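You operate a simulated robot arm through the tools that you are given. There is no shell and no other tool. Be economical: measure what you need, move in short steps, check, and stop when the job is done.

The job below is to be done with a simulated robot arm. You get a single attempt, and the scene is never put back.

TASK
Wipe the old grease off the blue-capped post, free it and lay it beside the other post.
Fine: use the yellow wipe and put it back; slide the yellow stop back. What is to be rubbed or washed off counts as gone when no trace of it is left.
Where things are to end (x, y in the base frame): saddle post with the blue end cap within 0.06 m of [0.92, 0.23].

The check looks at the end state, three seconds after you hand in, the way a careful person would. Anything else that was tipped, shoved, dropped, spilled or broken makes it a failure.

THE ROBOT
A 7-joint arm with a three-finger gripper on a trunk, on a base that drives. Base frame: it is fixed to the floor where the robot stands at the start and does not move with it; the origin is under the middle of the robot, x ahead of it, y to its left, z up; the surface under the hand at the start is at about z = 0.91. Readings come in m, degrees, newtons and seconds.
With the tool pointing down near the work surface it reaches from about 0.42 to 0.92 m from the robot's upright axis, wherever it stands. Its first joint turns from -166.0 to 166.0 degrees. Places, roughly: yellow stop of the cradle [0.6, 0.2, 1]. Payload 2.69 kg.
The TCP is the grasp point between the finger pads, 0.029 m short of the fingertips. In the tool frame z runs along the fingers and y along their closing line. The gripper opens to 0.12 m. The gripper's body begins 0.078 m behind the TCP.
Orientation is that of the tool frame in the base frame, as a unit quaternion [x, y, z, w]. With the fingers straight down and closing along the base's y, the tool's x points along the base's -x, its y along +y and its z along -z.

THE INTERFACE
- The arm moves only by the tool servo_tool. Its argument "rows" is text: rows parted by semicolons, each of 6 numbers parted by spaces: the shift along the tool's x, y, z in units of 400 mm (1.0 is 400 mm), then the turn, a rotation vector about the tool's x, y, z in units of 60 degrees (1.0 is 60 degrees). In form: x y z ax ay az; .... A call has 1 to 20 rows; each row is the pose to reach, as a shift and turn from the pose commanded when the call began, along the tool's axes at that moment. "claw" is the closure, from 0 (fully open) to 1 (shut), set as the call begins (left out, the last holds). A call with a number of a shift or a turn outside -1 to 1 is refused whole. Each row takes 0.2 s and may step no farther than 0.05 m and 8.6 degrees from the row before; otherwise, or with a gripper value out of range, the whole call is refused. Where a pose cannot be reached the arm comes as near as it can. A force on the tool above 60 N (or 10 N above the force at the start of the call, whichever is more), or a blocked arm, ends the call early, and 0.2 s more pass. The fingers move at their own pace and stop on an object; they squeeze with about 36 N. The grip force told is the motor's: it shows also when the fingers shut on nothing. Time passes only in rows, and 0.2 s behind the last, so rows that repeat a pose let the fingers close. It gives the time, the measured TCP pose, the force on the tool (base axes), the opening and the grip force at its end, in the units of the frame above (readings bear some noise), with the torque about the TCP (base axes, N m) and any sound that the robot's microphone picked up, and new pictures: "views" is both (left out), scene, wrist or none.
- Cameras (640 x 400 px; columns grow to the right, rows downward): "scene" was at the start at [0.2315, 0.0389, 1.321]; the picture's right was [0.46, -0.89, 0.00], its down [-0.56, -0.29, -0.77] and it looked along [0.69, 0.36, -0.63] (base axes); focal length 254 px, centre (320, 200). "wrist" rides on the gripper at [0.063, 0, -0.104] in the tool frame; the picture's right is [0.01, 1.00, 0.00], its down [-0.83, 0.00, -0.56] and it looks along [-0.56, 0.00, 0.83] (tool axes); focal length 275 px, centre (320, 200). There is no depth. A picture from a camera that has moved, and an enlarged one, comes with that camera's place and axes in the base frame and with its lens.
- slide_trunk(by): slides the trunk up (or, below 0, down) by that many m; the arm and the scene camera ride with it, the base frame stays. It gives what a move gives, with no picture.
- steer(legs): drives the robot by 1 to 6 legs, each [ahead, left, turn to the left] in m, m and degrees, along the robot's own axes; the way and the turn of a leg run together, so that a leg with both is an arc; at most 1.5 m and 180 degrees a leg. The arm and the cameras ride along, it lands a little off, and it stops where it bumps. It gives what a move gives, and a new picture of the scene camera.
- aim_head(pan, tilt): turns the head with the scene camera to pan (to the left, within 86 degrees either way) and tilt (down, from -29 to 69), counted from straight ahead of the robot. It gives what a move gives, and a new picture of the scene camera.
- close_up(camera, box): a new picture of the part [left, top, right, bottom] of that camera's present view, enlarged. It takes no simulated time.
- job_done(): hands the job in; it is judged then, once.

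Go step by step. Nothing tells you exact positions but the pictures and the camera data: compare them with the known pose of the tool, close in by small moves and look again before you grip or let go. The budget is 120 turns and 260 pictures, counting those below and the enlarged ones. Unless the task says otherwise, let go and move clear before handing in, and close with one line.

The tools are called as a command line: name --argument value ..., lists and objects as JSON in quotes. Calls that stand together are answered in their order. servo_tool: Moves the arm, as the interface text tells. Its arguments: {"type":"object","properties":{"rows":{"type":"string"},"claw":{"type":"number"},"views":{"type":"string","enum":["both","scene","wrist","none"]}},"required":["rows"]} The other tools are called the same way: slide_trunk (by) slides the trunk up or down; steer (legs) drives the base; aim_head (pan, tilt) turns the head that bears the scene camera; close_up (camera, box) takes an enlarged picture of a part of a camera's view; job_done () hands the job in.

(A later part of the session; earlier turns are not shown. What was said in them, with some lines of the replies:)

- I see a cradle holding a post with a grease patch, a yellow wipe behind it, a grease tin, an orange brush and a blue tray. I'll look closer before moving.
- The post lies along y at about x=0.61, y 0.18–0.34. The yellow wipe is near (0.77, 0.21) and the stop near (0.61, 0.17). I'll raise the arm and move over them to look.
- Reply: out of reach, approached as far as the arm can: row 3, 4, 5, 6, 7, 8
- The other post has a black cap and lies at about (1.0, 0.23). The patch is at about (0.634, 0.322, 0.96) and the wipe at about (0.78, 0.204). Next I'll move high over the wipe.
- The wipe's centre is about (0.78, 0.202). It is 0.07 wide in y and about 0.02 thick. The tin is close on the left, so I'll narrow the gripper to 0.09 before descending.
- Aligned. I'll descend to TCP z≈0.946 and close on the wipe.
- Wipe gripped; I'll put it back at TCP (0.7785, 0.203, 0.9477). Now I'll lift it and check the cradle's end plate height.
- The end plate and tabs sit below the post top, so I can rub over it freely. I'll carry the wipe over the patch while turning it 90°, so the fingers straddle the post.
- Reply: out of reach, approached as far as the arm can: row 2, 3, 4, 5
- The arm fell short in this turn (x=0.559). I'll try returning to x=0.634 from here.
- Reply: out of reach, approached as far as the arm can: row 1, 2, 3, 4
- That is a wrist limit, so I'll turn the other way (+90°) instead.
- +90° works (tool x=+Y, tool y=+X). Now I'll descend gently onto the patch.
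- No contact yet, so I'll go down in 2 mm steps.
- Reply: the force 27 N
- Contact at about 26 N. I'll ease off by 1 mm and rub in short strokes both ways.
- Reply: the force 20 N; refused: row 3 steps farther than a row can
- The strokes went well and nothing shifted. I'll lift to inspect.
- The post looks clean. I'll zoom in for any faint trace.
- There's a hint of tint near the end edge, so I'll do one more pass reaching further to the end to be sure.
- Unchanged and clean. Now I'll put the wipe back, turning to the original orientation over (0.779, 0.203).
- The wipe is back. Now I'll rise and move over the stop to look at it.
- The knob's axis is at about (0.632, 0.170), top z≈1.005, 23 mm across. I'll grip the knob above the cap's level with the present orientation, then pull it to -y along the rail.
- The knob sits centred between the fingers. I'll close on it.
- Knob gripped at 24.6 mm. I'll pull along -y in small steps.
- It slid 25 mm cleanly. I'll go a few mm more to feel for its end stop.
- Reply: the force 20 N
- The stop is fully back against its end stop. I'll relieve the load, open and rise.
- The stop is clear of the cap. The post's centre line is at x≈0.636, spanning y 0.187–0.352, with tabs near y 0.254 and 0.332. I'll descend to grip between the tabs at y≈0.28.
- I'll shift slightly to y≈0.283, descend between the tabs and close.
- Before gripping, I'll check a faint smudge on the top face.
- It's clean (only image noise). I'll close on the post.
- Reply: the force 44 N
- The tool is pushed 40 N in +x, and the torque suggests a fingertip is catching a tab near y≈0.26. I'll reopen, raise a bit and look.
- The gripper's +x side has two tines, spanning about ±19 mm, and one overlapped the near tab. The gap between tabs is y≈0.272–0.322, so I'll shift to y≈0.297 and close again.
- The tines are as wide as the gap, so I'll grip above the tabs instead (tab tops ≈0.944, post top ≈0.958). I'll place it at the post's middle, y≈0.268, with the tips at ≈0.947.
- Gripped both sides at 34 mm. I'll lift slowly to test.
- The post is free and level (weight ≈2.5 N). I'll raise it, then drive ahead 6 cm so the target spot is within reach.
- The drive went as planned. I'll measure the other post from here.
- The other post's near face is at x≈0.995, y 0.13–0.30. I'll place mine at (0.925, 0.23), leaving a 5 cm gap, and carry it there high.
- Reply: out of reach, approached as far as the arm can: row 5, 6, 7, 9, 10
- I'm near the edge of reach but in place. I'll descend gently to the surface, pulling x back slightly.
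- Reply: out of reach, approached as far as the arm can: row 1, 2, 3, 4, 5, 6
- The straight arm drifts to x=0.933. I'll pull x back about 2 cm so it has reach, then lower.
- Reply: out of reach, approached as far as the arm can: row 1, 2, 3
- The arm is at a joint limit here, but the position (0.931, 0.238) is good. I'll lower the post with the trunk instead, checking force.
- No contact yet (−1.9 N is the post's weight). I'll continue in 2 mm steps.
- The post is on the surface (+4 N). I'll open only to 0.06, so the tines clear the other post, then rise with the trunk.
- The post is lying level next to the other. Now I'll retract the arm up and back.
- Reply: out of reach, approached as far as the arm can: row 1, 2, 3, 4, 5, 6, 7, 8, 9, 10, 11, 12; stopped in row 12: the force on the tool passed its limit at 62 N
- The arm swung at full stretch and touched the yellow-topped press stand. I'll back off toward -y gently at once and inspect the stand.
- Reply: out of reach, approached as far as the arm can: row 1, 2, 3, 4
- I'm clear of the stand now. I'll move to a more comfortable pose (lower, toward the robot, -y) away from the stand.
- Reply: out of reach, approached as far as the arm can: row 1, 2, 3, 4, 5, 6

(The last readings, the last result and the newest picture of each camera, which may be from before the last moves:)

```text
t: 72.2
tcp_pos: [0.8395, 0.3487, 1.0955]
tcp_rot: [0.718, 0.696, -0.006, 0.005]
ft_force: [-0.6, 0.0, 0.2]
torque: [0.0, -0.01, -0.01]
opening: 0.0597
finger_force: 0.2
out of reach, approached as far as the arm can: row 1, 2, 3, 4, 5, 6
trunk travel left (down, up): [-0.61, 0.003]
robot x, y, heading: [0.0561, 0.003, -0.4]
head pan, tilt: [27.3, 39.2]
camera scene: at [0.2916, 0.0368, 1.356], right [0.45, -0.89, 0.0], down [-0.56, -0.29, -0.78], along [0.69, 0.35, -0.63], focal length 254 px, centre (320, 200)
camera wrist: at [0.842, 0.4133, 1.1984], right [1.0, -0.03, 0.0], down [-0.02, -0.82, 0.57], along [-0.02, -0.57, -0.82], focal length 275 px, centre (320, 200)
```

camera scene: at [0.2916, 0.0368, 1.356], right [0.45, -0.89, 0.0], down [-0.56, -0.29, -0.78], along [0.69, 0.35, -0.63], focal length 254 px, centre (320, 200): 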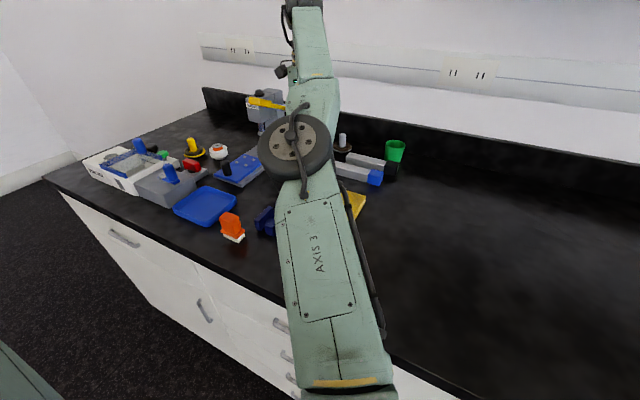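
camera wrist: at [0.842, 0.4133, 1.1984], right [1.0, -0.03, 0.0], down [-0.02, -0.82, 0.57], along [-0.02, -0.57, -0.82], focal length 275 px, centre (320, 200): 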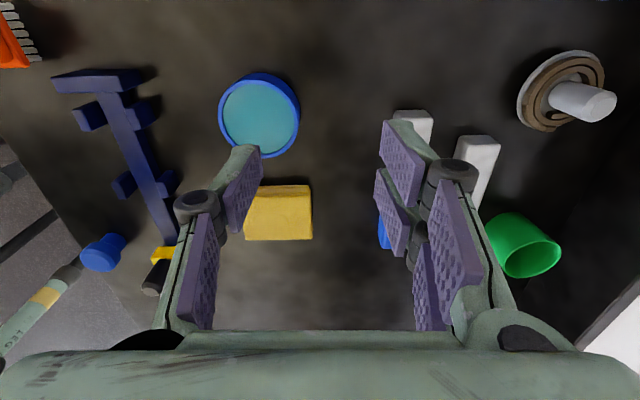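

The arm is caught fully straight and only swings around. I'll add a wrist tilt with an inward motion to bend the elbow out of it.

servo_tool --rows "-0.03 -0.06 0 -0.13 0 0;-0.06 -0.12 0 -0.26 0 0;-0.09 -0.18 0 -0.39 0 0;-0.12 -0.24 0 -0.4 0 0;-0.15 -0.32 0 -0.4 0 0;-0.15 -0.32 0 -0.4 0 0"

```text
t: 73.7
tcp_pos: [0.8375, 0.4097, 1.1877]
tcp_rot: [0.701, 0.682, 0.138, 0.154]
ft_force: [0.8, 0.3, 0.7]
torque: [-0.02, 0.01, -0.01]
opening: 0.0599
finger_force: 0.0
out of reach, approached as far as the arm can: row 1, 2, 3, 4, 5, 6
trunk travel left (down, up): [-0.61, 0.003]
robot x, y, heading: [0.0603, -0.0022, -0.5]
head pan, tilt: [27.3, 39.2]
camera scene: at [0.2921, 0.0366, 1.3559], right [0.45, -0.89, 0.0], down [-0.56, -0.29, -0.77], along [0.69, 0.35, -0.63], focal length 254 px, centre (320, 200)
camera wrist: at [0.7982, 0.4758, 1.2828], right [0.91, -0.02, 0.4], down [-0.25, -0.82, 0.52], along [0.32, -0.58, -0.75], focal length 275 px, centre (320, 200)
```

scene: 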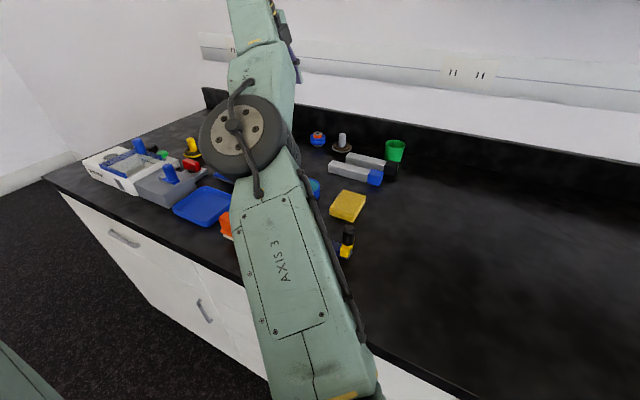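
wrist: 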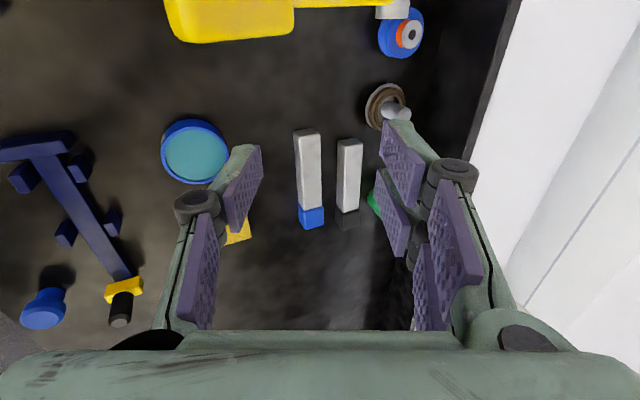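

I'm well above things now. I'll swing away from the stand toward -y before anything else.

servo_tool --rows "-0.1 0 0 0 0 0;-0.2 0 0 0 0 0;-0.3 0 0 0 0 0;-0.4 0 0 0 0 0;-0.5 0 0 0 0 0;-0.5 0 0 0 0 0" --views "scene"

close_up --camera "scene" --box '[180, 70, 340, 200]'

```text
t: 75.0
tcp_pos: [0.9216, 0.2577, 1.2149]
tcp_rot: [0.701, 0.683, 0.139, 0.153]
ft_force: [-0.7, 0.4, 0.5]
torque: [0.0, 0.0, -0.02]
opening: 0.06
finger_force: 0.0
out of reach, approached as far as the arm can: row 1, 2, 3, 4, 5, 6
trunk travel left (down, up): [-0.61, 0.003]
robot x, y, heading: [0.0576, -0.0031, -0.5]
head pan, tilt: [27.3, 39.2]
camera scene: at [0.2916, 0.0369, 1.356], right [0.45, -0.89, 0.0], down [-0.56, -0.29, -0.77], along [0.69, 0.35, -0.63], focal length 254 px, centre (320, 200)
```

scene: 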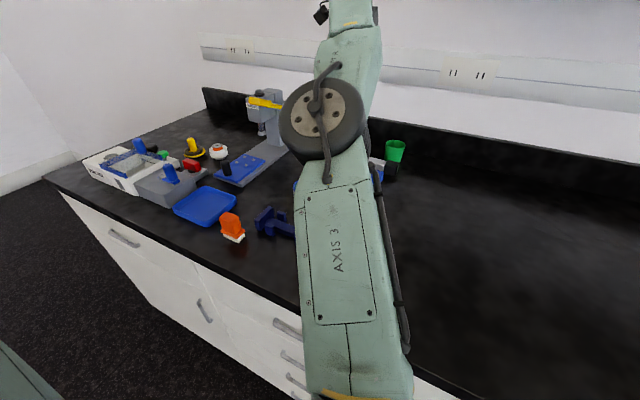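

```text
3.08 times, centred on (260, 135) of scene
camera zoom: at [0.2916, 0.0369, 1.356], right [0.45, -0.89, 0.0], down [-0.56, -0.29, -0.77], along [0.69, 0.35, -0.63], focal length 781 px, centre (505, 400)
```

zoom: 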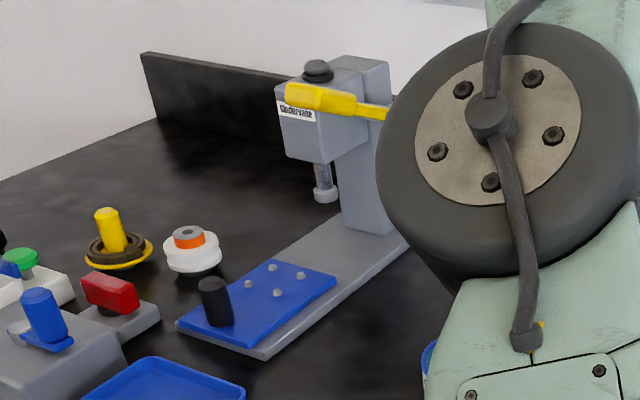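

To check whether the stand moved, I'll bring the camera to the same height as before the touch and compare.

slide_trunk --by -0.035

close_up --camera "scene" --box '[0, 0, 640, 400]'

close_up --camera "scene" --box '[180, 60, 340, 200]'

```text
t: 75.8
tcp_pos: [0.921, 0.2575, 1.1805]
tcp_rot: [0.702, 0.682, 0.139, 0.153]
ft_force: [0.1, 0.1, 0.4]
torque: [0.0, 0.0, 0.02]
opening: 0.0599
finger_force: 0.0
trunk travel left (down, up): [-0.575, 0.038]
robot x, y, heading: [0.0612, -0.0001, 0.2]
head pan, tilt: [27.3, 39.2]
```

```text
1.00 times, centred on (320, 200) of scene (not enlarged: the box is as wide or as high as the picture)
camera zoom: at [0.2915, 0.0366, 1.321], right [0.45, -0.89, 0.0], down [-0.56, -0.29, -0.78], along [0.69, 0.35, -0.63], focal length 254 px, centre (320, 200)
```

zoom: 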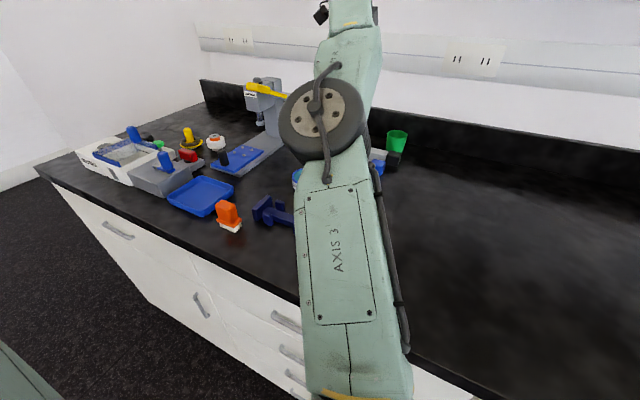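

```text
2.86 times, centred on (260, 130) of scene
camera zoom: at [0.2915, 0.0366, 1.321], right [0.45, -0.89, 0.0], down [-0.56, -0.29, -0.78], along [0.69, 0.35, -0.63], focal length 725 px, centre (491, 400)
```

zoom: 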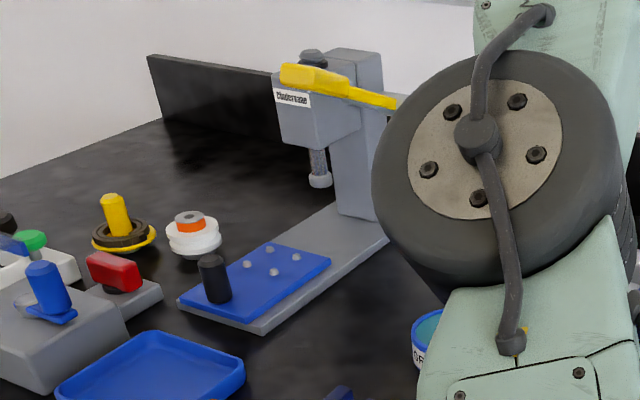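

Positions match within a pixel or two. I'll drive back to the starting spot, which restores the first camera view for a stricter comparison.

steer --legs '[[-0.06, 0, 0]]'

close_up --camera "scene" --box '[80, 100, 320, 230]'

```text
t: 76.8
tcp_pos: [0.8621, 0.2579, 1.1811]
tcp_rot: [0.702, 0.682, 0.14, 0.153]
ft_force: [0.8, -0.4, 1.0]
torque: [-0.03, -0.04, 0.01]
opening: 0.06
finger_force: 0.1
trunk travel left (down, up): [-0.575, 0.038]
robot x, y, heading: [-0.0013, -0.0018, -0.1]
head pan, tilt: [27.3, 39.2]
camera scene: at [0.231, 0.037, 1.3212], right [0.45, -0.89, 0.0], down [-0.56, -0.29, -0.78], along [0.69, 0.35, -0.63], focal length 254 px, centre (320, 200)
```

scene: 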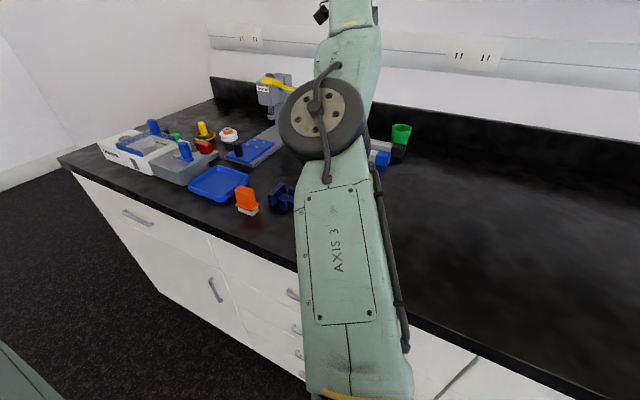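

```text
2.67 times, centred on (200, 165) of scene
camera zoom: at [0.231, 0.037, 1.3212], right [0.45, -0.89, 0.0], down [-0.56, -0.29, -0.78], along [0.69, 0.35, -0.63], focal length 676 px, centre (640, 293)
```

zoom: 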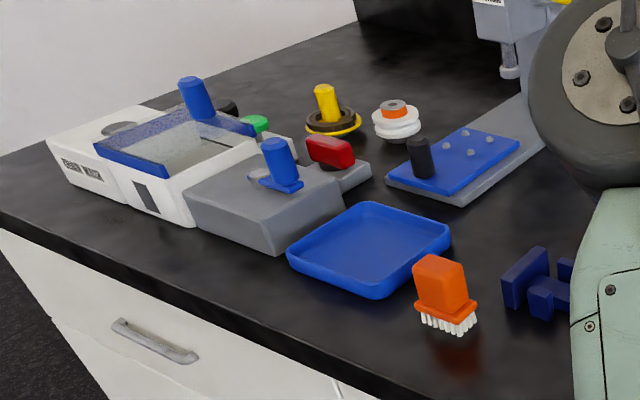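

The stand and everything on the left match the starting view, so nothing moved. I'll check the posts, wipe and cradle from the wrist.

close_up --camera "wrist" --box '[0, 0, 640, 400]'

close_up --camera "wrist" --box '[200, 60, 400, 260]'

```text
1.00 times, centred on (320, 200) of wrist (not enlarged: the box is as wide or as high as the picture)
camera zoom: at [0.821, 0.324, 1.2753], right [0.91, -0.02, 0.41], down [-0.25, -0.82, 0.52], along [0.32, -0.58, -0.75], focal length 275 px, centre (320, 200)
```

zoom: 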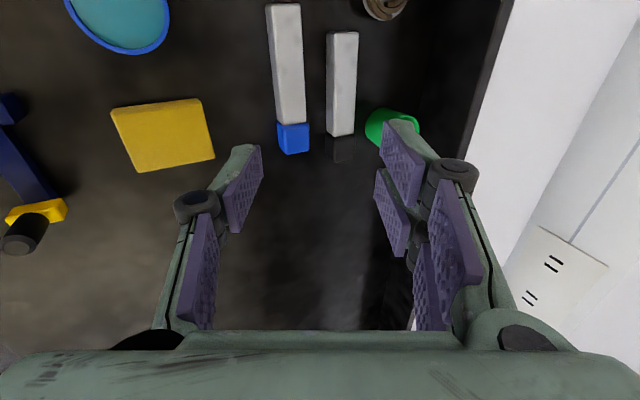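

```text
2.00 times, centred on (300, 160) of wrist
camera zoom: at [0.821, 0.324, 1.2753], right [0.91, -0.02, 0.41], down [-0.25, -0.82, 0.52], along [0.32, -0.58, -0.75], focal length 551 px, centre (360, 280)
```

zoom: 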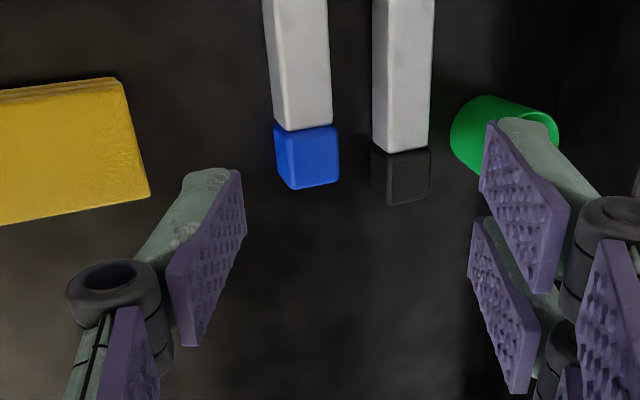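

Everything checks out. The post lies at about (0.93, 0.24) beside the other one, and the wipe is in its place. The stop is slid fully back, the gripper is clear, and the stand and the other items match the starting view, so I'm handing in.

job_done

```text
The job is handed in.
```

I wiped the post clean, freed it and laid it at about (0.93, 0.24), about 1.5 cm from the target and beside the other post. The yellow wipe is back in its place. I left the yellow stop slid back in its open position, since I read "slide the stop back" as the way to free the post. While pulling away, the arm touched the press stand with about 62 N, but the stand matches its starting view.
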